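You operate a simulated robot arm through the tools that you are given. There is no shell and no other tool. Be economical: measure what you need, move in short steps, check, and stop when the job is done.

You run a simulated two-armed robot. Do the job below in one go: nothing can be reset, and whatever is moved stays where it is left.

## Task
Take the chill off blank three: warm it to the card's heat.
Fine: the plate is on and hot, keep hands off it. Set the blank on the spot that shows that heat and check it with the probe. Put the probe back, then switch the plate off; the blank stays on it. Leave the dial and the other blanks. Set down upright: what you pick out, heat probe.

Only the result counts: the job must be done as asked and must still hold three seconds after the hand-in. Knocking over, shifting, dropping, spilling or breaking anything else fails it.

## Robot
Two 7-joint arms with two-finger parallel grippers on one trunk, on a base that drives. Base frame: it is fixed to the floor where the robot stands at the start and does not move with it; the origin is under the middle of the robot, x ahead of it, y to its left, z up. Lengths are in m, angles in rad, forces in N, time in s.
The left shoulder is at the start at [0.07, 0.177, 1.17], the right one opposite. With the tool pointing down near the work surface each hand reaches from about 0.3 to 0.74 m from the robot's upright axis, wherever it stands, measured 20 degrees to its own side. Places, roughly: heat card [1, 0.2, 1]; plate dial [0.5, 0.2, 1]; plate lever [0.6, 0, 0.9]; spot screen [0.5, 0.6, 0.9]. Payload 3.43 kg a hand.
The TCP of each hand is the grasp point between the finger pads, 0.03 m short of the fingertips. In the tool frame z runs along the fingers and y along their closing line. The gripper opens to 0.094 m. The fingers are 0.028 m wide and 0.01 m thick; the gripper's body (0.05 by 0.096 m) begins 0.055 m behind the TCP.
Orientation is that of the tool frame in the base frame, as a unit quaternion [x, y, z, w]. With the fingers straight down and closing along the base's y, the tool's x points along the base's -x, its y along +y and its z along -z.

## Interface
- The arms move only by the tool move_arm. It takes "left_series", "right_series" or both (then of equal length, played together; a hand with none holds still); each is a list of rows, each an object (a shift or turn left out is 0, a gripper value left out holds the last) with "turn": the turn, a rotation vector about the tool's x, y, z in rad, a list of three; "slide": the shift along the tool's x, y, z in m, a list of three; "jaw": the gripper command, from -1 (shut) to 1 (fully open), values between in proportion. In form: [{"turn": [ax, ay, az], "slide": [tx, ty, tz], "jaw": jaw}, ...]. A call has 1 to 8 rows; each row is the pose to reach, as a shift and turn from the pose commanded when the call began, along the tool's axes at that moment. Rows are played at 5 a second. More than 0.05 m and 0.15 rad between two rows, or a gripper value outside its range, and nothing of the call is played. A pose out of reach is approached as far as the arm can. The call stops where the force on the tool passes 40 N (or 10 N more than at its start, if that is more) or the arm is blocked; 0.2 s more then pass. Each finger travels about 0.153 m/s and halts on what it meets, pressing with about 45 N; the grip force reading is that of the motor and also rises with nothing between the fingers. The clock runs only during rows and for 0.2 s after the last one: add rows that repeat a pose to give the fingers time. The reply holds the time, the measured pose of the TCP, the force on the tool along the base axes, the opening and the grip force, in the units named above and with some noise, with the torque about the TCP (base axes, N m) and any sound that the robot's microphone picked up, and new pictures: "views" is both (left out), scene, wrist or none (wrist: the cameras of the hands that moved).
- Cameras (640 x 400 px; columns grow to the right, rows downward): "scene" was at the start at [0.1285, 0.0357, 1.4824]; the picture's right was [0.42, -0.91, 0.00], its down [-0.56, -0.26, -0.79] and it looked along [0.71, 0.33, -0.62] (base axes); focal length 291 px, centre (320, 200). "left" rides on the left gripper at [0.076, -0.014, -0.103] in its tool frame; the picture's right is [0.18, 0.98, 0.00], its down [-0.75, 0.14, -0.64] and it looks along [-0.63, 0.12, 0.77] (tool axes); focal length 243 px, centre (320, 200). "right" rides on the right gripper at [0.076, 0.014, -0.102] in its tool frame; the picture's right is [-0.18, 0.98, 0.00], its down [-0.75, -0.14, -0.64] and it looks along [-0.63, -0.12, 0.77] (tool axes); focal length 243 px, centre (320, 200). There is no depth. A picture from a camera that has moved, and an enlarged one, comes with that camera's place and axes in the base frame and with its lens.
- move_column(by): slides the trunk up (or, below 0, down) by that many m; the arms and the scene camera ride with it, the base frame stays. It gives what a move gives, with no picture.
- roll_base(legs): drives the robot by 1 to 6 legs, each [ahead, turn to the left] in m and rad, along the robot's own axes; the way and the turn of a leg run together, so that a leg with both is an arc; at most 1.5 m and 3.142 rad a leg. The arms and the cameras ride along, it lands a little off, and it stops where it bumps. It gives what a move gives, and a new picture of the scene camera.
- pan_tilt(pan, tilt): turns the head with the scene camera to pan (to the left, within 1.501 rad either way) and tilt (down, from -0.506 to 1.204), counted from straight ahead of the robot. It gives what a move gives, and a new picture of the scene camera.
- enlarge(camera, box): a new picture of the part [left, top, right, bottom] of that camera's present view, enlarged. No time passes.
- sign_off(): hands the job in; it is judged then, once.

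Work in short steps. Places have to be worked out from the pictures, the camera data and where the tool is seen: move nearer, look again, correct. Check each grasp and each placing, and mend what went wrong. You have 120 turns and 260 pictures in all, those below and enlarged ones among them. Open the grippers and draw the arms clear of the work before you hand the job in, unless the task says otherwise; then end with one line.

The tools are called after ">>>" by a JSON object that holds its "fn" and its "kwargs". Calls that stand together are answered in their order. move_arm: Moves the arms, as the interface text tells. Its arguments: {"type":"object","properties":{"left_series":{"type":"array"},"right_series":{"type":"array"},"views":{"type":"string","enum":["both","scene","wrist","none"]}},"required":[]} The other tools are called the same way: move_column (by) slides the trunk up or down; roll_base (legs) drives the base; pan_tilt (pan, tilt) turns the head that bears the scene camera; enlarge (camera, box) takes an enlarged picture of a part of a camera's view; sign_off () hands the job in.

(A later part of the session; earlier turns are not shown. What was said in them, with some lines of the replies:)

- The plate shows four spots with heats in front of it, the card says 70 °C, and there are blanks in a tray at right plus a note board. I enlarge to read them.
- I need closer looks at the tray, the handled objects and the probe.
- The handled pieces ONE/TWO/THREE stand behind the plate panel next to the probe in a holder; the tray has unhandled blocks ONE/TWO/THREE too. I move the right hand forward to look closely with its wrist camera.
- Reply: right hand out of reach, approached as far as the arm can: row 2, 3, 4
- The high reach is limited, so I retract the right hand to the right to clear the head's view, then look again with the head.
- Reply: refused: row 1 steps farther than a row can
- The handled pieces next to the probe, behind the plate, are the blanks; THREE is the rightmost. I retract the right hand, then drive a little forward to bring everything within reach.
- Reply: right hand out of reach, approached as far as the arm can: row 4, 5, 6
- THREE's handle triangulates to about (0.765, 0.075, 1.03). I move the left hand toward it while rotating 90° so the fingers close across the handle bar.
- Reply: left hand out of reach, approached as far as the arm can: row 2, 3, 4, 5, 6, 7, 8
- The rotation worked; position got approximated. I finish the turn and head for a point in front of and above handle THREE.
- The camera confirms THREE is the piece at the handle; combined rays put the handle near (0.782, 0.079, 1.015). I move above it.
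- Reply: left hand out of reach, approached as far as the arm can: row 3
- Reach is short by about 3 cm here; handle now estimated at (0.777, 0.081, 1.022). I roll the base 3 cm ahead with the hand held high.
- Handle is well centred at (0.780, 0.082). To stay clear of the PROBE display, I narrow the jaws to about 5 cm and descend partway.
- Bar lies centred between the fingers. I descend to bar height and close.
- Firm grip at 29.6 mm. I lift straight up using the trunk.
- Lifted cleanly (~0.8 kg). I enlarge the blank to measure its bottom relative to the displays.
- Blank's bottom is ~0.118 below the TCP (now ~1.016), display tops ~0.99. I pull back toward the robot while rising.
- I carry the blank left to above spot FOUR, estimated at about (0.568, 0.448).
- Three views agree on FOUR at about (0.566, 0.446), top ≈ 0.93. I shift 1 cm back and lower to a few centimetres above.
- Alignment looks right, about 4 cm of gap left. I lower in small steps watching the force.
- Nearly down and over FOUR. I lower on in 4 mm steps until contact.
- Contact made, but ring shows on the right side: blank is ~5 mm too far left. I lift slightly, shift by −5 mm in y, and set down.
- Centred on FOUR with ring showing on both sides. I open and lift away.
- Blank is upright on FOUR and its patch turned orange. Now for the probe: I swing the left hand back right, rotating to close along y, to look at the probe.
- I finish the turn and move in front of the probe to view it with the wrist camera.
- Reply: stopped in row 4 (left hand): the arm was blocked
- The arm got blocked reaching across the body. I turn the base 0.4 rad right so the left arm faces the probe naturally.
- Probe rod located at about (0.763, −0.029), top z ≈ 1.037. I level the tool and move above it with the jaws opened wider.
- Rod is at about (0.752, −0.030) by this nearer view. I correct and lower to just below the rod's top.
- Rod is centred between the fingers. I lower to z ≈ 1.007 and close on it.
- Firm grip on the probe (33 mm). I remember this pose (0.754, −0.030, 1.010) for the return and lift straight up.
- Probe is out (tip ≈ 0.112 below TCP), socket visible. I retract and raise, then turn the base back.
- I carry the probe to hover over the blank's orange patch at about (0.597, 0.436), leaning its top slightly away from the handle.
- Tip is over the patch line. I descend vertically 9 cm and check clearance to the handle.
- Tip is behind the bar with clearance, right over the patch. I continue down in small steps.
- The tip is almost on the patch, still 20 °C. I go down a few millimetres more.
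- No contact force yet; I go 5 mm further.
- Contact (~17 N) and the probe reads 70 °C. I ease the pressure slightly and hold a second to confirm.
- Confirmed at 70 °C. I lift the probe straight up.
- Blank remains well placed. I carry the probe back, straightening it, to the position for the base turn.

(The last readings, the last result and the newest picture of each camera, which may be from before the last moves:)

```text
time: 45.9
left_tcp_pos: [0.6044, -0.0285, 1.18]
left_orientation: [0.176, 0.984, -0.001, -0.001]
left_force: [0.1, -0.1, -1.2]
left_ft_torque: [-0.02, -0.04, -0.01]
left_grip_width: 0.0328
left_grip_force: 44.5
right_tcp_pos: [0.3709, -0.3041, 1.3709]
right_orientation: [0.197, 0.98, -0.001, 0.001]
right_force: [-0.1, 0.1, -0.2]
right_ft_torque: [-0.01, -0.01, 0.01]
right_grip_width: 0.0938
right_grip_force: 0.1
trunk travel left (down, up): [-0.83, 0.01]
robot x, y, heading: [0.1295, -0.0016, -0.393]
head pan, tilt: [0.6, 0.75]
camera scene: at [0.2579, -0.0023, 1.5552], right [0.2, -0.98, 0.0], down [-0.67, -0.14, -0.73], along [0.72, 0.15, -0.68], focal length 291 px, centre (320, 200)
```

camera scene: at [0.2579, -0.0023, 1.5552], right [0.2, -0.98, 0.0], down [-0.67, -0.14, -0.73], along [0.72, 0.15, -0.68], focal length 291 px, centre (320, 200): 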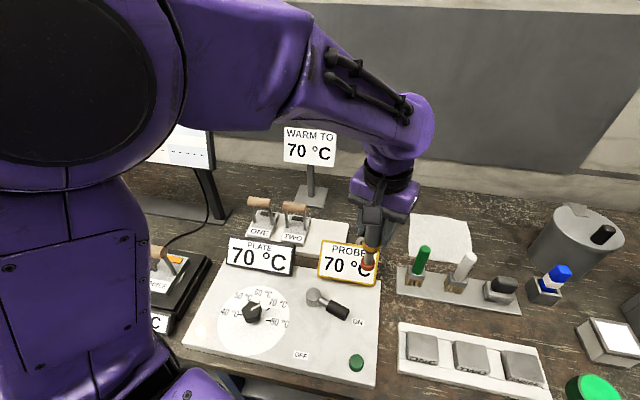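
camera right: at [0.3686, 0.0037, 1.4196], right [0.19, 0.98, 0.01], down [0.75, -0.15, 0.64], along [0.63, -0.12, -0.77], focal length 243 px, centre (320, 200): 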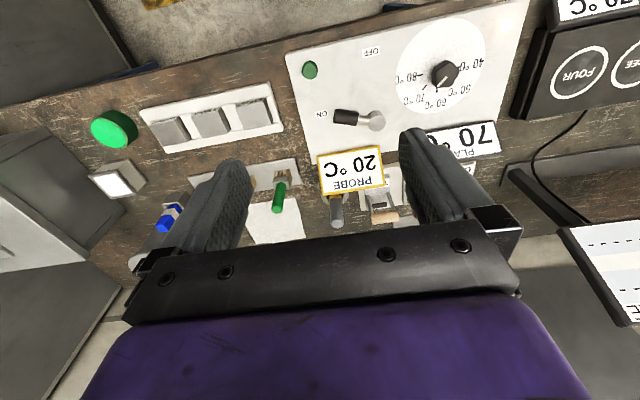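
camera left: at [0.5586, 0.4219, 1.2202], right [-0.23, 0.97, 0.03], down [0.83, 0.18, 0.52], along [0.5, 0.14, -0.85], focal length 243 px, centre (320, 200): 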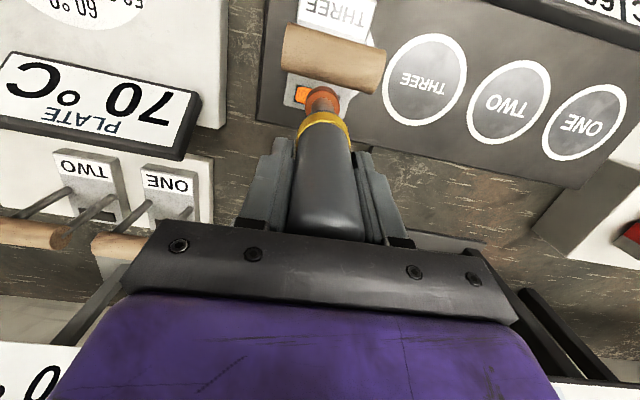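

I move back above the socket at the recorded pose and check alignment.

>>> {"fn": "move_arm", "kwargs": {"left_series": [{"slide": [-0.035, 0.0125, 0.005], "jaw": -1}, {"slide": [-0.07, 0.025, 0.015], "jaw": -1}, {"slide": [-0.105, 0.038, 0.035], "jaw": -1}, {"slide": [-0.141, 0.0505, 0.05], "jaw": -1}], "views": "wrist"}}

>>> {"fn": "pan_tilt", "kwargs": {"pan": 0.1, "tilt": 0.8}}

>>> {"fn": "enlarge", "kwargs": {"camera": "scene", "box": [180, 110, 320, 280]}}

```text
time: 46.9
left_tcp_pos: [0.7566, -0.0305, 1.1301]
left_orientation: [0.176, 0.984, 0.0, -0.001]
left_force: [0.2, 0.5, -1.8]
left_ft_torque: [-0.04, 0.01, -0.01]
left_grip_width: 0.0328
left_grip_force: 44.9
right_tcp_pos: [0.3742, -0.3045, 1.3711]
right_orientation: [0.197, 0.98, 0.0, 0.0]
right_force: [1.2, 0.6, -0.8]
right_ft_torque: [0.0, 0.03, -0.03]
right_grip_width: 0.0941
right_grip_force: 0.1
trunk travel left (down, up): [-0.83, 0.01]
robot x, y, heading: [0.13, -0.0014, -0.399]
head pan, tilt: [0.6, 0.75]
camera left: at [0.6792, -0.0176, 1.2316], right [0.17, 0.99, 0.0], down [0.76, -0.13, 0.64], along [0.63, -0.11, -0.77], focal length 243 px, centre (320, 200)
```

left: 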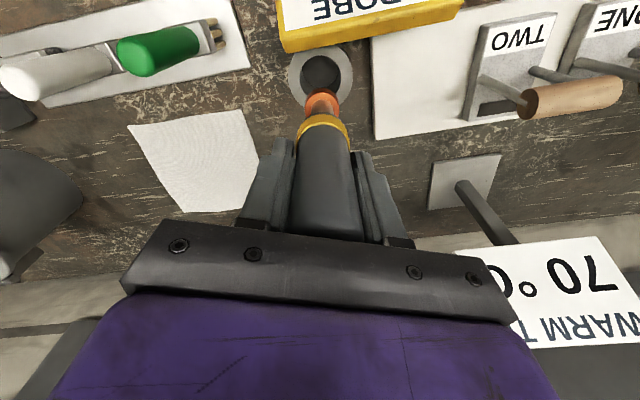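

```text
time: 47.8
left_tcp_pos: [0.7515, -0.0303, 1.1311]
left_orientation: [0.176, 0.984, 0.0, 0.0]
left_force: [-0.7, -0.1, -2.4]
left_ft_torque: [-0.03, -0.03, -0.03]
left_grip_width: 0.0325
left_grip_force: 45.1
right_tcp_pos: [0.3693, -0.3056, 1.3711]
right_orientation: [0.198, 0.98, 0.0, 0.001]
right_force: [0.5, 0.6, -0.3]
right_ft_torque: [0.04, -0.01, 0.01]
right_grip_width: 0.094
right_grip_force: 0.1
trunk travel left (down, up): [-0.83, 0.01]
robot x, y, heading: [0.1297, -0.0015, -0.394]
head pan, tilt: [0.099, 0.799]
camera scene: at [0.2525, -0.0438, 1.5514], right [-0.29, -0.96, 0.0], down [-0.69, 0.21, -0.7], along [0.67, -0.2, -0.72], focal length 291 px, centre (320, 200)
```

scene: 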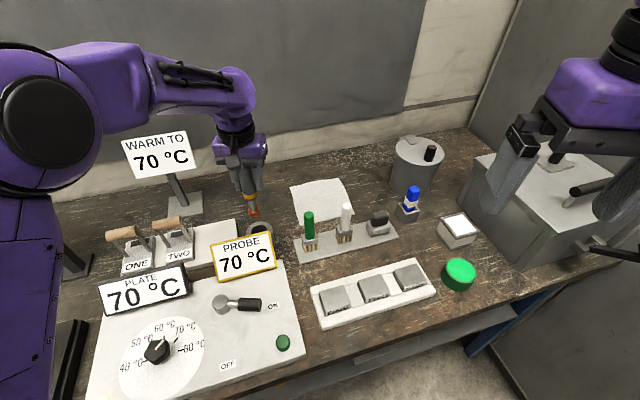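

```text
2.35 times, centred on (250, 195) of scene
camera zoom: at [0.2525, -0.0438, 1.5514], right [-0.29, -0.96, 0.0], down [-0.69, 0.21, -0.7], along [0.67, -0.2, -0.72], focal length 684 px, centre (485, 212)
```

zoom: 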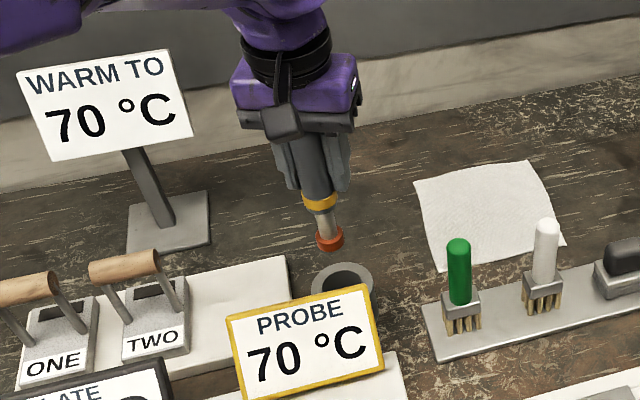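

View matches the lift-out picture almost exactly. I lower into the socket gradually.

>>> {"fn": "move_arm", "kwargs": {"left_series": [{"slide": [0, 0, 0.03], "jaw": -1}, {"slide": [0, 0, 0.06], "jaw": -1}, {"slide": [0, 0, 0.08], "jaw": -1}], "views": "wrist"}}

>>> {"fn": "enlarge", "kwargs": {"camera": "scene", "box": [200, 150, 320, 250]}}

```text
time: 48.6
left_tcp_pos: [0.7549, -0.032, 1.0495]
left_orientation: [0.175, 0.985, -0.001, 0.0]
left_force: [-0.1, 0.2, -1.9]
left_ft_torque: [-0.05, -0.03, -0.01]
left_grip_width: 0.0328
left_grip_force: 44.9
right_tcp_pos: [0.3704, -0.3043, 1.3721]
right_orientation: [0.198, 0.98, 0.002, 0.001]
right_force: [1.1, 1.0, -0.5]
right_ft_torque: [0.03, 0.0, -0.01]
right_grip_width: 0.094
right_grip_force: 0.1
trunk travel left (down, up): [-0.83, 0.01]
robot x, y, heading: [0.1281, -0.0057, -0.389]
head pan, tilt: [0.099, 0.799]
camera left: at [0.6775, -0.0177, 1.153], right [0.17, 0.99, 0.0], down [0.76, -0.13, 0.64], along [0.63, -0.11, -0.77], focal length 243 px, centre (320, 200)
```

left: 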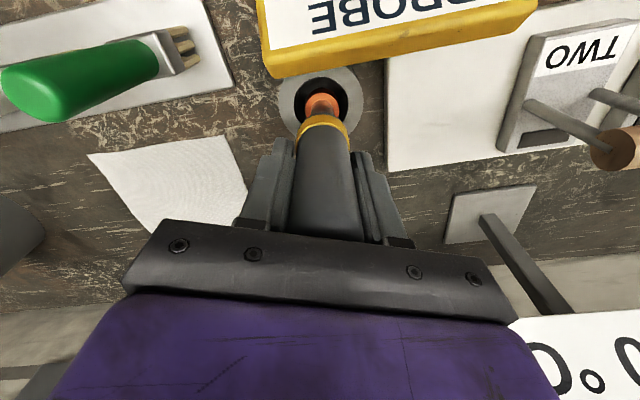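

```text
4.00 times, centred on (260, 200) of scene
camera zoom: at [0.2537, -0.044, 1.5513], right [-0.29, -0.96, 0.0], down [-0.69, 0.21, -0.7], along [0.67, -0.2, -0.72], focal length 1164 px, centre (560, 200)
```

zoom: 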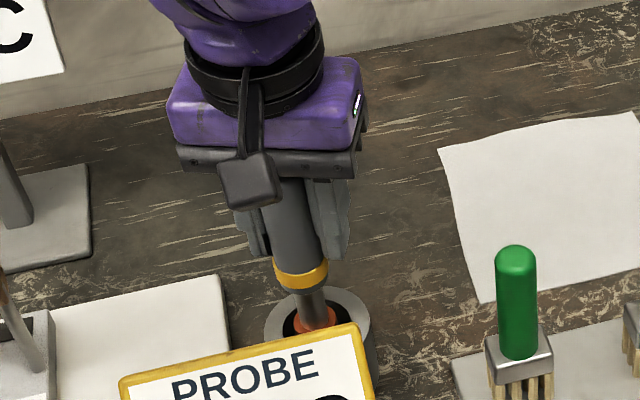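

Tip is entering the socket cleanly. I go on down to about 1.011 watching the force.

>>> {"fn": "move_arm", "kwargs": {"left_series": [{"slide": [0, 0, 0.015], "jaw": -1}, {"slide": [0, 0, 0.03], "jaw": -1}, {"slide": [0, 0, 0.037], "jaw": -1}], "views": "wrist"}}

```text
time: 49.4
left_tcp_pos: [0.7536, -0.0308, 1.0118]
left_orientation: [0.176, 0.984, 0.0, 0.0]
left_force: [0.1, -1.2, -2.1]
left_ft_torque: [-0.02, 0.01, 0.03]
left_grip_width: 0.0326
left_grip_force: 45.5
right_tcp_pos: [0.3705, -0.3048, 1.3724]
right_orientation: [0.198, 0.98, 0.0, 0.001]
right_force: [0.0, 0.8, -0.7]
right_ft_torque: [0.0, 0.01, 0.0]
right_grip_width: 0.094
right_grip_force: 0.0
trunk travel left (down, up): [-0.83, 0.01]
robot x, y, heading: [0.1288, 0.0013, -0.397]
head pan, tilt: [0.099, 0.799]
camera left: at [0.6772, -0.0173, 1.1157], right [0.17, 0.99, 0.0], down [0.76, -0.13, 0.64], along [0.63, -0.11, -0.77], focal length 243 px, centre (320, 200)
```

left: 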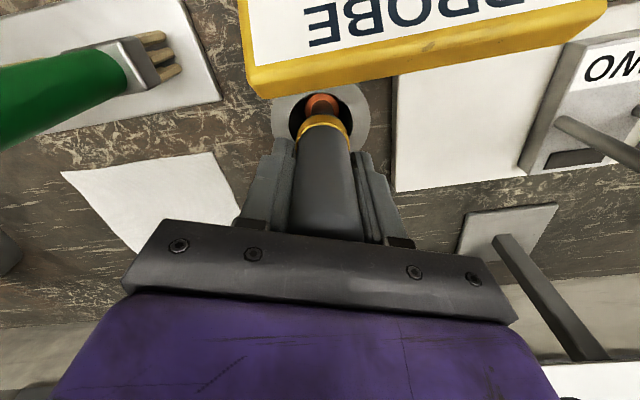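

Not seated yet (weight still on the hand). I lower in 2 mm steps.

>>> {"fn": "move_arm", "kwargs": {"left_series": [{"slide": [0, 0, 0.002], "jaw": -1}, {"slide": [0, 0, 0.004], "jaw": -1}, {"slide": [0, 0, 0.004], "jaw": -1}], "views": "none"}}

```text
time: 50.2
left_tcp_pos: [0.754, -0.0314, 1.0092]
left_orientation: [0.175, 0.984, 0.0, 0.001]
left_force: [0.7, -0.8, -2.1]
left_ft_torque: [0.01, -0.04, -0.03]
left_grip_width: 0.0322
left_grip_force: 45.5
right_tcp_pos: [0.3706, -0.3044, 1.3725]
right_orientation: [0.198, 0.98, 0.001, 0.001]
right_force: [-0.2, -0.1, -0.1]
right_ft_torque: [0.0, 0.03, 0.0]
right_grip_width: 0.0944
right_grip_force: 0.1
trunk travel left (down, up): [-0.83, 0.01]
robot x, y, heading: [0.1301, -0.0, -0.398]
head pan, tilt: [0.099, 0.799]
```

Still hanging; 4 mm more.

>>> {"fn": "move_arm", "kwargs": {"left_series": [{"slide": [0, 0, 0.002], "jaw": -1}, {"slide": [0, 0, 0.004], "jaw": -1}, {"slide": [0, 0, 0.004], "jaw": -1}], "views": "wrist"}}

```text
time: 51.0
left_tcp_pos: [0.7535, -0.0301, 1.0086]
left_orientation: [0.175, 0.985, -0.001, 0.003]
left_force: [3.0, 0.5, 14.6]
left_ft_torque: [0.0, -0.06, -0.03]
left_grip_width: 0.0324
left_grip_force: 45.3
right_tcp_pos: [0.3691, -0.3036, 1.3718]
right_orientation: [0.197, 0.98, 0.0, 0.002]
right_force: [0.7, -0.2, 0.5]
right_ft_torque: [0.02, -0.01, 0.02]
right_grip_width: 0.0945
right_grip_force: 0.0
trunk travel left (down, up): [-0.83, 0.01]
robot x, y, heading: [0.1291, 0.001, -0.391]
head pan, tilt: [0.099, 0.799]
camera left: at [0.6762, -0.0171, 1.11], right [0.17, 0.99, 0.0], down [0.75, -0.13, 0.65], along [0.64, -0.11, -0.76], focal length 243 px, centre (320, 200)
```

left: 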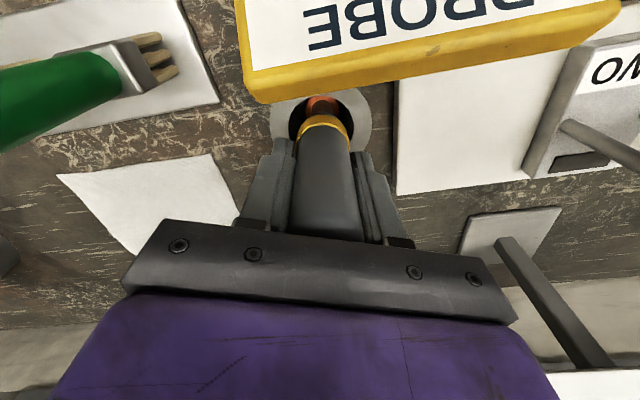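

Seated at the original height. I ease the pressure, open, and lift off.

>>> {"fn": "move_arm", "kwargs": {"left_series": [{"slide": [0, 0, -0.002], "jaw": -1}, {"slide": [0, 0, -0.002], "jaw": 0.6}, {"slide": [0, 0, -0.002], "jaw": 0.6}, {"slide": [0, 0, -0.03], "jaw": 0.6}, {"slide": [0, 0, -0.075], "jaw": 0.6}, {"slide": [0, 0, -0.12], "jaw": 0.6}], "views": "wrist"}}

>>> {"fn": "enlarge", "kwargs": {"camera": "scene", "box": [180, 150, 320, 270]}}

```text
time: 52.4
left_tcp_pos: [0.7521, -0.0315, 1.1261]
left_orientation: [0.176, 0.984, 0.0, 0.0]
left_force: [-0.2, -0.1, -0.5]
left_ft_torque: [-0.03, -0.02, 0.03]
left_grip_width: 0.0749
left_grip_force: 0.0
right_tcp_pos: [0.3691, -0.3037, 1.3723]
right_orientation: [0.198, 0.98, 0.001, 0.002]
right_force: [-0.7, 0.4, 0.4]
right_ft_torque: [0.0, 0.01, 0.01]
right_grip_width: 0.0941
right_grip_force: 0.1
trunk travel left (down, up): [-0.83, 0.01]
robot x, y, heading: [0.1274, 0.0003, -0.396]
head pan, tilt: [0.099, 0.799]
camera left: at [0.6761, -0.0174, 1.2288], right [0.17, 0.99, 0.0], down [0.76, -0.13, 0.64], along [0.63, -0.11, -0.77], focal length 243 px, centre (320, 200)
```

left: 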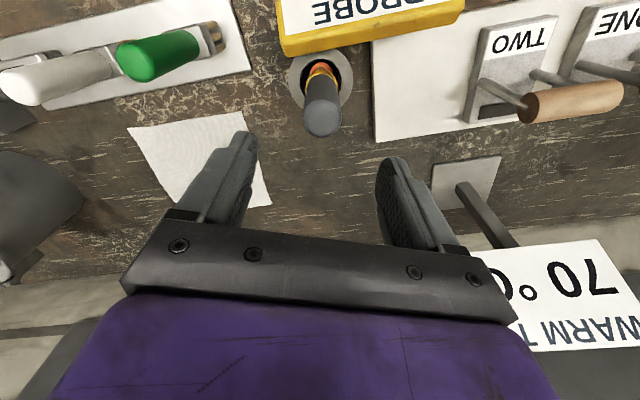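

```text
3.33 times, centred on (250, 210) of scene
camera zoom: at [0.2517, -0.0438, 1.5514], right [-0.29, -0.96, 0.0], down [-0.69, 0.21, -0.7], along [0.67, -0.2, -0.72], focal length 970 px, centre (553, 167)
```

zoom: 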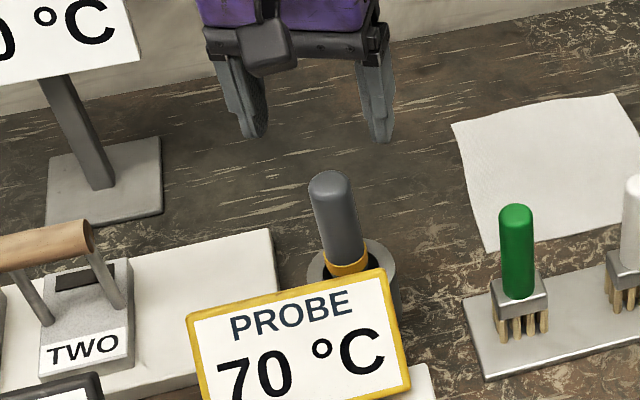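

Probe is upright in its socket. Next the lever: I retract toward the lever area, closing the fingers, and look.

>>> {"fn": "move_arm", "kwargs": {"left_series": [{"slide": [0.033, -0.018, 0], "jaw": -1}, {"slide": [0.067, -0.036, 0], "jaw": -1}, {"slide": [0.1, -0.053, 0.0], "jaw": -1}, {"slide": [0.1336, -0.0712, 0.0], "jaw": -1}], "views": "wrist"}}

>>> {"fn": "enlarge", "kwargs": {"camera": "scene", "box": [180, 260, 320, 390]}}

```text
time: 53.4
left_tcp_pos: [0.6017, -0.0528, 1.1259]
left_orientation: [0.175, 0.984, 0.0, 0.001]
left_force: [0.3, -0.3, 0.0]
left_ft_torque: [-0.01, -0.02, 0.02]
left_grip_width: 0.0001
left_grip_force: 32.3
right_tcp_pos: [0.3678, -0.3043, 1.3717]
right_orientation: [0.198, 0.98, 0.001, 0.002]
right_force: [-0.9, 0.4, 0.3]
right_ft_torque: [0.02, -0.02, 0.02]
right_grip_width: 0.0939
right_grip_force: 0.0
trunk travel left (down, up): [-0.83, 0.01]
robot x, y, heading: [0.1298, 0.0039, -0.4]
head pan, tilt: [0.099, 0.799]
camera left: at [0.5248, -0.0387, 1.2285], right [0.17, 0.99, 0.0], down [0.75, -0.13, 0.64], along [0.63, -0.11, -0.77], focal length 243 px, centre (320, 200)
```

left: 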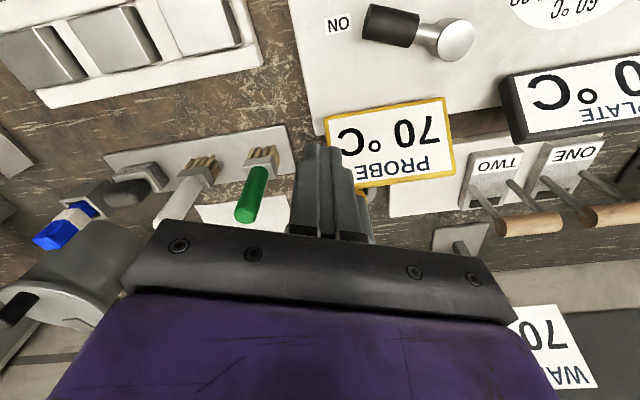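

```text
3.08 times, centred on (250, 325) of scene
camera zoom: at [0.2505, -0.0443, 1.5515], right [-0.29, -0.96, 0.0], down [-0.68, 0.21, -0.7], along [0.67, -0.2, -0.72], focal length 895 px, centre (535, -185)
```

zoom: 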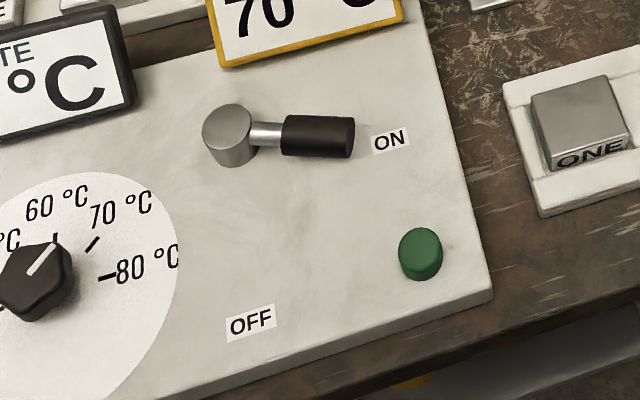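

Lever: pivot ≈ (0.578, 0.079), grip ≈ (0.556, 0.021, 0.95); OFF is toward the robot. I bring closed fingers to the far side of the grip, above it first.

>>> {"fn": "move_arm", "kwargs": {"left_series": [{"slide": [0.015, 0.025, 0.03], "jaw": -1}, {"slide": [0.0293, 0.05, 0.06], "jaw": -1}, {"slide": [0.0293, 0.05, 0.096], "jaw": -1}]}}

>>> {"fn": "enlarge", "kwargs": {"camera": "scene", "box": [180, 230, 320, 390]}}

```text
time: 54.2
left_tcp_pos: [0.5943, 0.0051, 1.028]
left_orientation: [0.176, 0.984, 0.0, 0.0]
left_force: [0.6, -0.2, 0.1]
left_ft_torque: [0.01, 0.03, 0.01]
left_grip_width: 0.0
left_grip_force: 33.2
right_tcp_pos: [0.3717, -0.3048, 1.371]
right_orientation: [0.198, 0.98, 0.001, 0.0]
right_force: [0.5, 0.1, 0.4]
right_ft_torque: [0.03, 0.01, -0.02]
right_grip_width: 0.094
right_grip_force: 0.0
trunk travel left (down, up): [-0.83, 0.01]
robot x, y, heading: [0.1283, 0.0004, -0.393]
head pan, tilt: [0.099, 0.799]
camera scene: at [0.2547, -0.0458, 1.5512], right [-0.29, -0.96, 0.0], down [-0.69, 0.21, -0.7], along [0.67, -0.2, -0.72], focal length 291 px, centre (320, 200)
camera left: at [0.5175, 0.0183, 1.1312], right [0.17, 0.99, 0.0], down [0.76, -0.13, 0.64], along [0.63, -0.11, -0.77], focal length 243 px, centre (320, 200)
```

scene: 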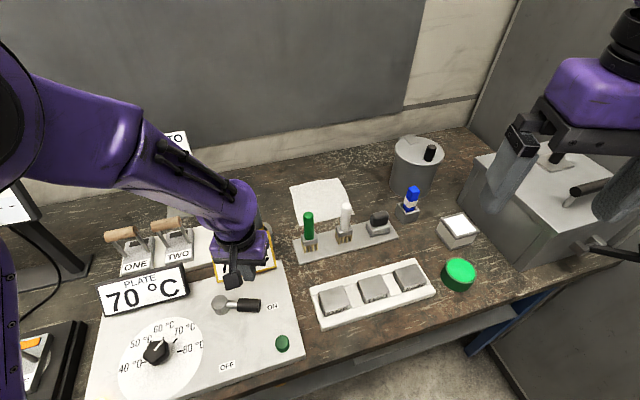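
left: 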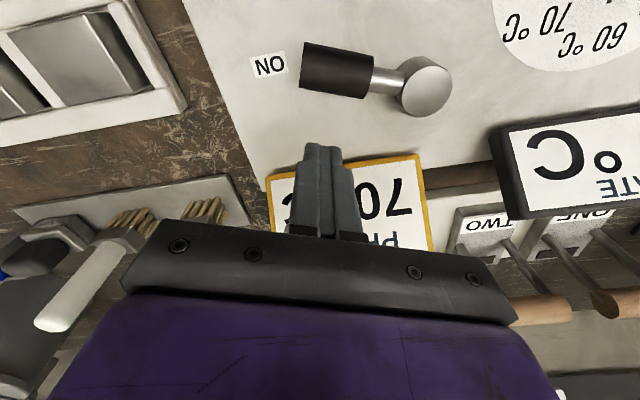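

```text
2.50 times, centred on (250, 310) of scene
camera zoom: at [0.2547, -0.0458, 1.5512], right [-0.29, -0.96, 0.0], down [-0.69, 0.21, -0.7], along [0.67, -0.2, -0.72], focal length 727 px, centre (495, -75)
```

zoom: 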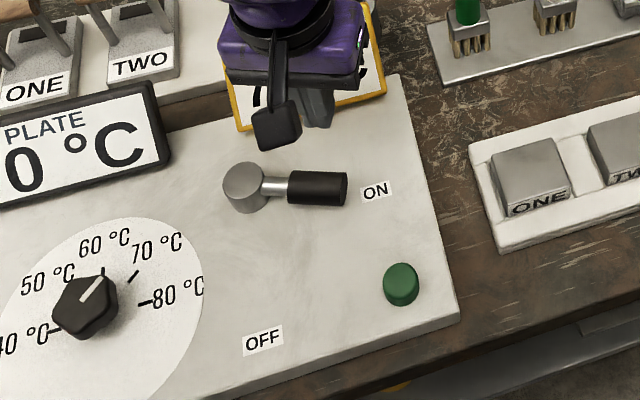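

Confirmed positions. I descend to z ≈ 0.97 behind the grip.

>>> {"fn": "move_arm", "kwargs": {"left_series": [{"slide": [0, 0, 0.03], "jaw": -1}, {"slide": [0, 0, 0.057], "jaw": -1}], "views": "wrist"}}

>>> {"fn": "enlarge", "kwargs": {"camera": "scene", "box": [180, 230, 320, 390]}}

```text
time: 54.8
left_tcp_pos: [0.5937, 0.0055, 0.9714]
left_orientation: [0.175, 0.985, 0.0, -0.001]
left_force: [-0.1, -1.1, -0.3]
left_ft_torque: [-0.01, 0.03, 0.02]
left_grip_width: 0.0003
left_grip_force: 33.3
right_tcp_pos: [0.3711, -0.3047, 1.3699]
right_orientation: [0.198, 0.98, 0.001, 0.001]
right_force: [-0.1, -0.3, -0.1]
right_ft_torque: [0.0, -0.04, 0.0]
right_grip_width: 0.0939
right_grip_force: 0.1
trunk travel left (down, up): [-0.83, 0.01]
robot x, y, heading: [0.1256, 0.0025, -0.393]
head pan, tilt: [0.099, 0.799]
camera left: at [0.5181, 0.0187, 1.074], right [0.17, 0.99, 0.0], down [0.76, -0.13, 0.64], along [0.63, -0.11, -0.77], focal length 243 px, centre (320, 200)
```

left: 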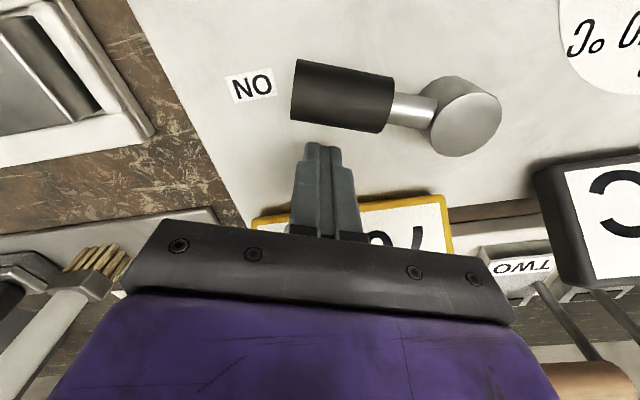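

```text
2.50 times, centred on (250, 310) of scene
camera zoom: at [0.255, -0.0451, 1.5511], right [-0.29, -0.96, 0.0], down [-0.69, 0.21, -0.7], along [0.67, -0.2, -0.72], focal length 727 px, centre (495, -75)
```

zoom: 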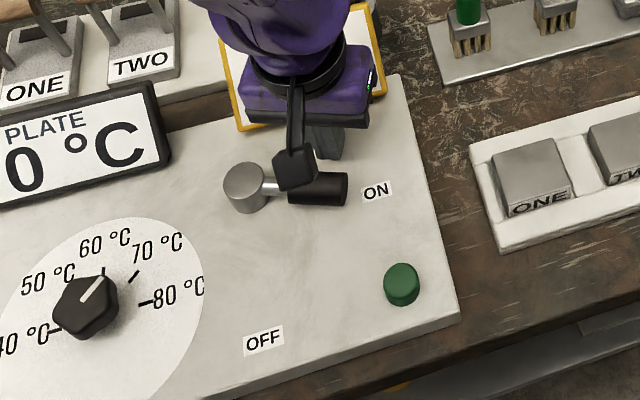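

Fingertips are right behind the grip. I sweep it along the arc toward OFF.

>>> {"fn": "move_arm", "kwargs": {"left_series": [{"slide": [0.0139, -0.002, 0], "jaw": -1}, {"slide": [0.024, -0.005, 0], "jaw": -1}, {"slide": [0.0339, -0.008, 0], "jaw": -1}, {"slide": [0.043, -0.0078, 0], "jaw": -1}, {"slide": [0.052, -0.0076, 0], "jaw": -1}, {"slide": [0.0614, -0.0044, 0], "jaw": -1}, {"slide": [0.0708, -0.0012, 0], "jaw": -1}]}}

```text
time: 56.4
left_tcp_pos: [0.5259, 0.0292, 0.9724]
left_orientation: [0.176, 0.984, 0.0, 0.0]
left_force: [0.9, -0.9, 0.1]
left_ft_torque: [-0.02, -0.02, -0.02]
left_grip_width: 0.0001
left_grip_force: 33.2
right_tcp_pos: [0.3709, -0.3034, 1.3709]
right_orientation: [0.198, 0.98, 0.001, 0.001]
right_force: [-0.2, -1.1, 0.3]
right_ft_torque: [0.01, 0.01, 0.01]
right_grip_width: 0.094
right_grip_force: 0.1
trunk travel left (down, up): [-0.83, 0.01]
robot x, y, heading: [0.1312, 0.0029, -0.398]
head pan, tilt: [0.099, 0.799]
camera scene: at [0.253, -0.0438, 1.5513], right [-0.29, -0.96, 0.0], down [-0.69, 0.21, -0.7], along [0.67, -0.2, -0.72], focal length 291 px, centre (320, 200)
camera left: at [0.4494, 0.0426, 1.0751], right [0.17, 0.99, 0.0], down [0.76, -0.13, 0.64], along [0.63, -0.11, -0.77], focal length 243 px, centre (320, 200)
```

scene: 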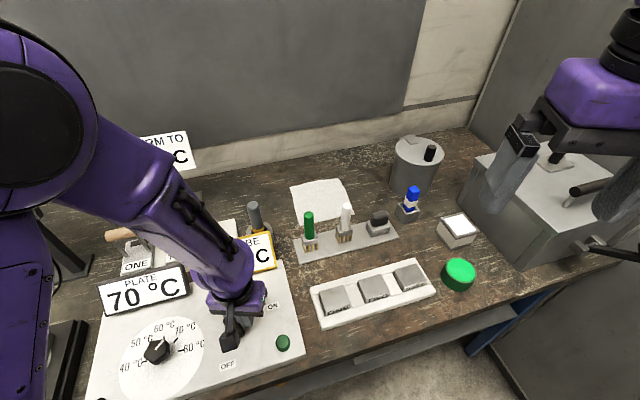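
left: 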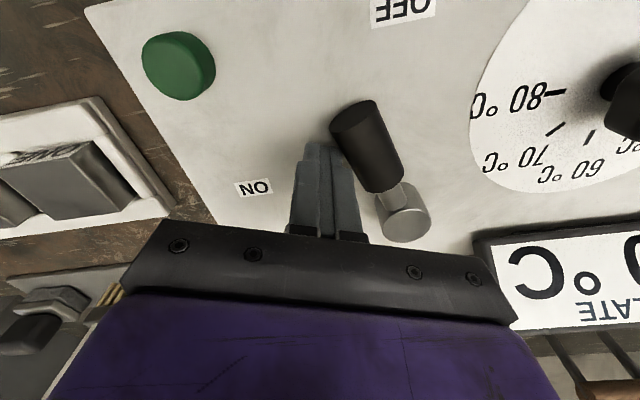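

Lever follows smoothly. I continue to the OFF position.

>>> {"fn": "move_arm", "kwargs": {"left_series": [{"slide": [0.0077, 0.0058, 0], "jaw": -1}, {"slide": [0.0153, 0.0116, 0], "jaw": -1}, {"slide": [0.0215, 0.0179, 0], "jaw": -1}]}}

```text
time: 57.2
left_tcp_pos: [0.5132, 0.0533, 0.9713]
left_orientation: [0.175, 0.984, 0.0, 0.0]
left_force: [-0.1, -2.3, 0.1]
left_ft_torque: [-0.06, -0.03, 0.01]
left_grip_width: 0.0
left_grip_force: 32.8
right_tcp_pos: [0.3692, -0.3047, 1.3712]
right_orientation: [0.197, 0.98, 0.001, 0.001]
right_force: [-0.3, -1.0, -0.7]
right_ft_torque: [0.0, -0.01, -0.02]
right_grip_width: 0.0941
right_grip_force: 0.0
trunk travel left (down, up): [-0.83, 0.01]
robot x, y, heading: [0.1284, 0.0019, -0.398]
head pan, tilt: [0.099, 0.799]
camera scene: at [0.2533, -0.0446, 1.5513], right [-0.29, -0.96, 0.0], down [-0.69, 0.21, -0.7], along [0.67, -0.2, -0.72], focal length 291 px, centre (320, 200)
camera left: at [0.4356, 0.0665, 1.0751], right [0.17, 0.99, 0.0], down [0.76, -0.13, 0.64], along [0.63, -0.11, -0.77], focal length 243 px, centre (320, 200)
```

scene: 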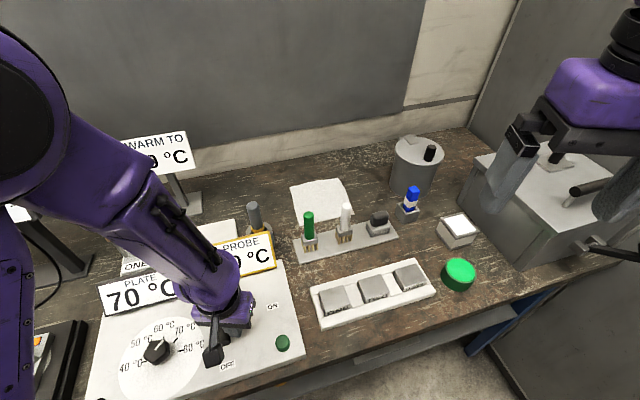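
left: 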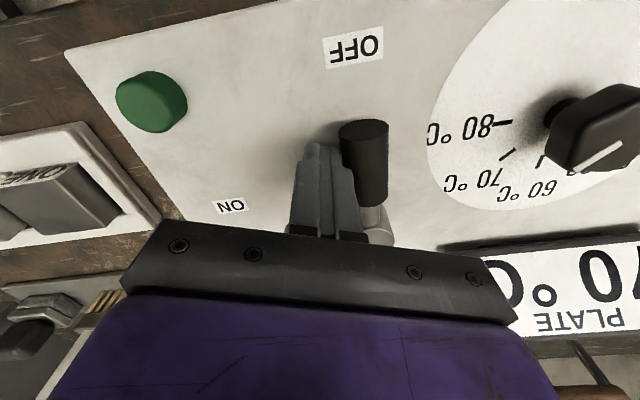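

Lever now points at OFF. I nudge a few millimetres more against the stop, then back off, rise and inspect the lamp.

>>> {"fn": "move_arm", "kwargs": {"left_series": [{"slide": [0.002, 0.004, 0], "jaw": -1}, {"slide": [0.004, 0.007, 0], "jaw": -1}, {"slide": [0.004, 0.007, 0], "jaw": -1}], "views": "wrist"}}

>>> {"fn": "enlarge", "kwargs": {"camera": "scene", "box": [80, 230, 320, 400]}}

```text
time: 58.0
left_tcp_pos: [0.5131, 0.0533, 0.9725]
left_orientation: [0.176, 0.984, 0.001, 0.001]
left_force: [-2.6, -35.9, -10.3]
left_ft_torque: [-0.95, -0.09, 0.32]
left_grip_width: 0.0
left_grip_force: 33.1
right_tcp_pos: [0.3707, -0.3129, 1.3689]
right_orientation: [0.197, 0.98, 0.004, 0.0]
right_force: [-0.8, 0.2, -0.1]
right_ft_torque: [-0.02, 0.01, 0.01]
right_grip_width: 0.0938
right_grip_force: 0.1
trunk travel left (down, up): [-0.83, 0.01]
robot x, y, heading: [0.129, -0.0021, -0.399]
head pan, tilt: [0.099, 0.799]
camera left: at [0.4353, 0.0677, 1.0754], right [0.17, 0.99, 0.0], down [0.75, -0.13, 0.64], along [0.64, -0.1, -0.77], focal length 243 px, centre (320, 200)
```

left: 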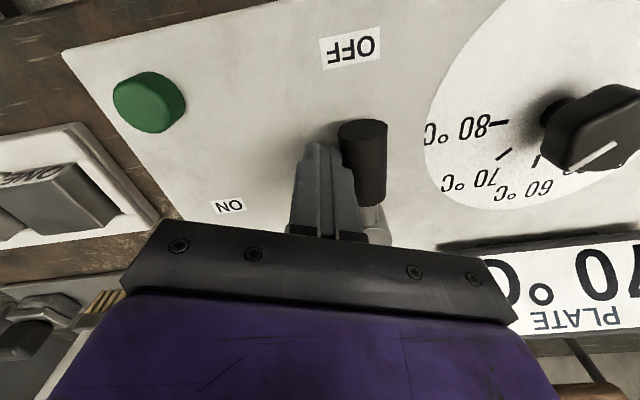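

```text
2.35 times, centred on (200, 315) of scene
camera zoom: at [0.2536, -0.0536, 1.5509], right [-0.29, -0.96, -0.01], down [-0.69, 0.22, -0.7], along [0.67, -0.2, -0.72], focal length 684 px, centre (602, -71)
```

zoom: 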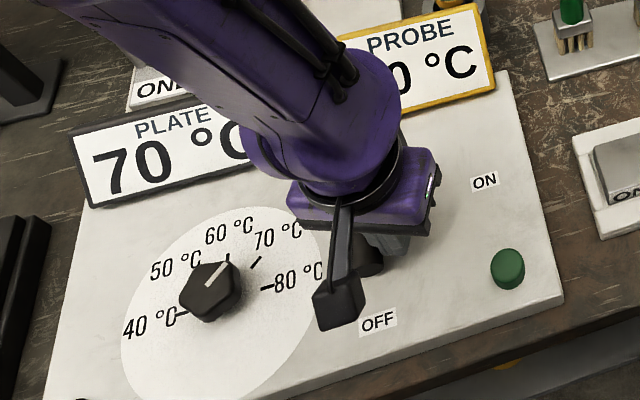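

The lever is at its stop. I back the fingers off and raise the hand.

>>> {"fn": "move_arm", "kwargs": {"left_series": [{"slide": [-0.004, -0.012, 0], "jaw": -1}, {"slide": [-0.008, -0.025, -0.01], "jaw": -1}, {"slide": [-0.008, -0.025, -0.05], "jaw": -1}, {"slide": [-0.008, -0.025, -0.1], "jaw": -1}, {"slide": [-0.02, -0.06, -0.14], "jaw": 0}, {"slide": [-0.03, -0.1, -0.17], "jaw": 0.5}], "views": "none"}}

>>> {"fn": "pan_tilt", "kwargs": {"pan": 0.7, "tilt": 0.8}}

>>> {"fn": "enlarge", "kwargs": {"camera": "scene", "box": [150, 150, 430, 400]}}

```text
refused: row 5 steps farther than a row can; nothing moved
```

```text
time: 59.0
left_tcp_pos: [0.5121, 0.0545, 0.9729]
left_orientation: [0.175, 0.984, 0.003, 0.0]
left_force: [3.2, -35.7, 1.2]
left_ft_torque: [-0.85, -0.05, 0.27]
left_grip_width: 0.0001
left_grip_force: 33.2
right_tcp_pos: [0.3697, -0.3142, 1.3701]
right_orientation: [0.198, 0.98, 0.004, -0.001]
right_force: [-0.1, -0.8, 0.0]
right_ft_torque: [0.01, -0.02, 0.0]
right_grip_width: 0.0938
right_grip_force: 0.1
trunk travel left (down, up): [-0.83, 0.01]
robot x, y, heading: [0.1264, 0.0015, -0.398]
head pan, tilt: [0.7, 0.799]
camera scene: at [0.2533, -0.0064, 1.5514], right [0.3, -0.95, -0.01], down [-0.68, -0.21, -0.7], along [0.67, 0.21, -0.72], focal length 291 px, centre (320, 200)
```

scene: 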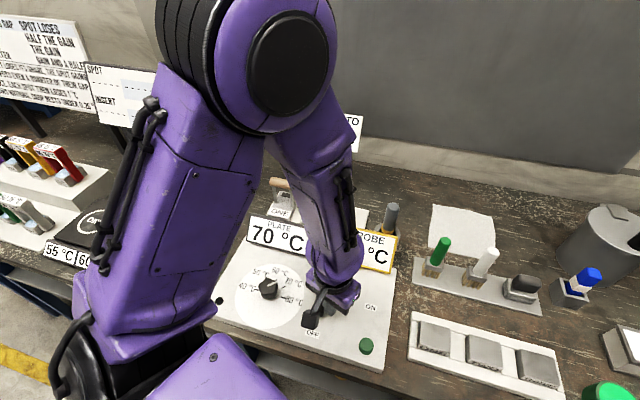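

```text
1.60 times, centred on (290, 275) of scene
camera zoom: at [0.2533, -0.0064, 1.5514], right [0.3, -0.95, -0.01], down [-0.68, -0.21, -0.7], along [0.67, 0.21, -0.72], focal length 465 px, centre (368, 80)
```

zoom: 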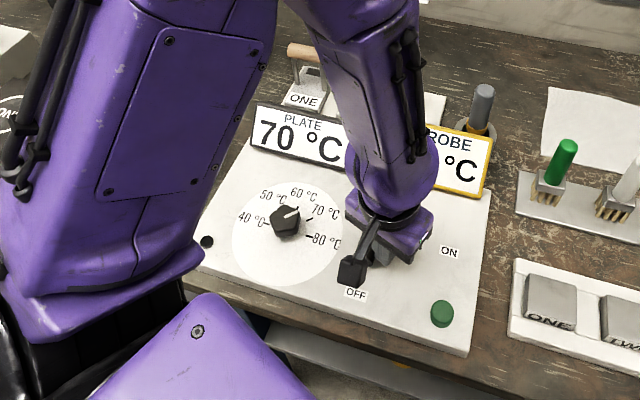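

The lamp has gone dark: the plate is off. I retract with smaller steps.

>>> {"fn": "move_arm", "kwargs": {"left_series": [{"slide": [-0.003, -0.012, 0], "jaw": -1}, {"slide": [-0.006, -0.022, -0.005], "jaw": -1}, {"slide": [-0.006, -0.022, -0.045], "jaw": -1}, {"slide": [-0.006, -0.022, -0.085], "jaw": -1}, {"slide": [-0.006, -0.022, -0.125], "jaw": -0.5}, {"slide": [-0.006, -0.022, -0.165], "jaw": 0}, {"slide": [-0.006, -0.022, -0.2], "jaw": 0.6}], "views": "none"}}

>>> {"fn": "roll_base", "kwargs": {"legs": [[-0.25, 0]]}}

```text
time: 60.6
left_tcp_pos: [0.5083, 0.0376, 1.1732]
left_orientation: [0.175, 0.985, 0.0, 0.002]
left_force: [-0.2, 0.0, 0.3]
left_ft_torque: [0.01, -0.02, 0.01]
left_grip_width: 0.0753
left_grip_force: 0.0
right_tcp_pos: [0.3677, -0.3058, 1.3716]
right_orientation: [0.198, 0.98, 0.001, 0.002]
right_force: [-0.4, -0.5, 0.2]
right_ft_torque: [-0.01, 0.0, 0.01]
right_grip_width: 0.0939
right_grip_force: 0.1
trunk travel left (down, up): [-0.83, 0.01]
robot x, y, heading: [0.1279, -0.0013, -0.399]
head pan, tilt: [0.7, 0.799]
```

```text
time: 62.5
left_tcp_pos: [0.281, 0.1329, 1.1718]
left_orientation: [0.176, 0.984, 0.0, 0.0]
left_force: [-0.7, 0.3, -0.6]
left_ft_torque: [0.03, 0.0, -0.01]
left_grip_width: 0.0755
left_grip_force: 0.1
right_tcp_pos: [0.1421, -0.2098, 1.3708]
right_orientation: [0.198, 0.98, 0.001, -0.001]
right_force: [-0.4, 0.5, 0.1]
right_ft_torque: [0.01, 0.04, -0.01]
right_grip_width: 0.094
right_grip_force: 0.1
trunk travel left (down, up): [-0.83, 0.01]
robot x, y, heading: [-0.1028, 0.0937, -0.392]
head pan, tilt: [0.7, 0.799]
camera scene: at [0.0255, 0.0987, 1.5512], right [0.3, -0.95, 0.0], down [-0.68, -0.21, -0.7], along [0.66, 0.21, -0.72], focal length 291 px, centre (320, 200)
```

scene: 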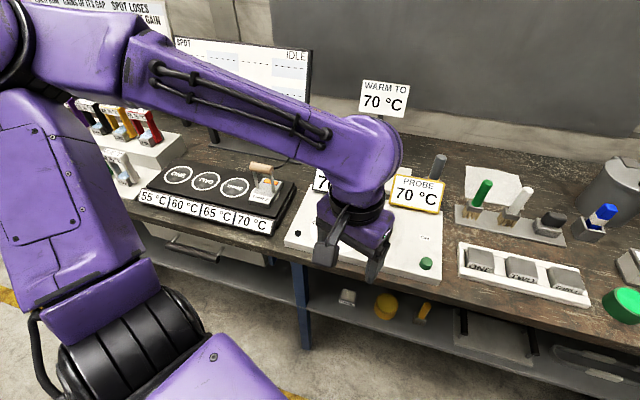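

Arms are clear of the bench. I shift the left hand aside to see the lever once more.

>>> {"fn": "move_arm", "kwargs": {"left_series": [{"slide": [0, 0.05, 0], "jaw": 1}, {"slide": [0, 0.1, 0], "jaw": 1}, {"slide": [0, 0.15, 0], "jaw": 1}, {"slide": [0, 0.2, 0], "jaw": 1}], "views": "none"}}

>>> {"fn": "pan_tilt", "kwargs": {"pan": 0.5, "tilt": 0.75}}

>>> {"fn": "enlarge", "kwargs": {"camera": "scene", "box": [180, 130, 440, 290]}}

```text
time: 63.5
left_tcp_pos: [0.3499, 0.3219, 1.1697]
left_orientation: [0.176, 0.984, 0.0, 0.0]
left_force: [-0.6, -0.1, -0.3]
left_ft_torque: [0.0, 0.03, -0.02]
left_grip_width: 0.094
left_grip_force: 0.0
right_tcp_pos: [0.1406, -0.2061, 1.374]
right_orientation: [0.199, 0.98, -0.001, 0.001]
right_force: [0.1, -0.4, 0.5]
right_ft_torque: [-0.01, 0.01, 0.01]
right_grip_width: 0.094
right_grip_force: 0.0
trunk travel left (down, up): [-0.83, 0.01]
robot x, y, heading: [-0.0983, 0.0964, -0.398]
head pan, tilt: [0.7, 0.799]
```

```text
time: 64.2
left_tcp_pos: [0.3509, 0.3208, 1.1701]
left_orientation: [0.176, 0.984, 0.0, 0.0]
left_force: [-0.8, -0.6, -0.9]
left_ft_torque: [-0.01, -0.05, 0.0]
left_grip_width: 0.0939
left_grip_force: 0.0
right_tcp_pos: [0.1404, -0.2092, 1.3711]
right_orientation: [0.198, 0.98, 0.0, 0.001]
right_force: [0.5, 0.4, 0.7]
right_ft_torque: [0.0, -0.02, 0.03]
right_grip_width: 0.0938
right_grip_force: 0.0
trunk travel left (down, up): [-0.83, 0.01]
robot x, y, heading: [-0.099, 0.0986, -0.394]
head pan, tilt: [0.499, 0.75]
camera scene: at [0.0294, 0.0851, 1.5553], right [0.1, -0.99, 0.0], down [-0.68, -0.07, -0.73], along [0.73, 0.08, -0.68], focal length 291 px, centre (320, 200)
```

scene: 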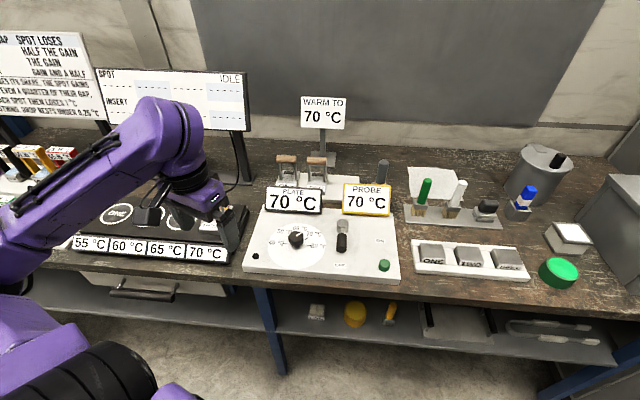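

```text
2.46 times, centred on (310, 210) of scene
camera zoom: at [0.0294, 0.0851, 1.5553], right [0.1, -0.99, 0.0], down [-0.68, -0.07, -0.73], along [0.73, 0.08, -0.68], focal length 716 px, centre (345, 175)
```

zoom: 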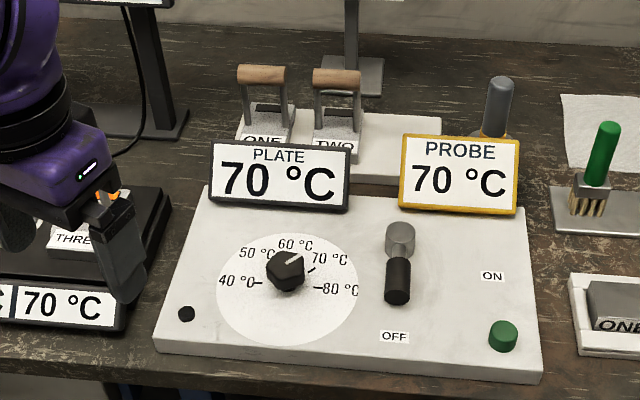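

Lever is at OFF, the lamp is dark, the probe stands in its socket and blank THREE is on FOUR; both grippers are open and clear. I hand the job in.

>>> {"fn": "sign_off", "kwargs": {}}

```text
The job is handed in.
```

Blank three is on spot FOUR and read 70 °C on the probe, matching the card; the probe is back upright in its socket and the plate is switched off with the blank still on it.
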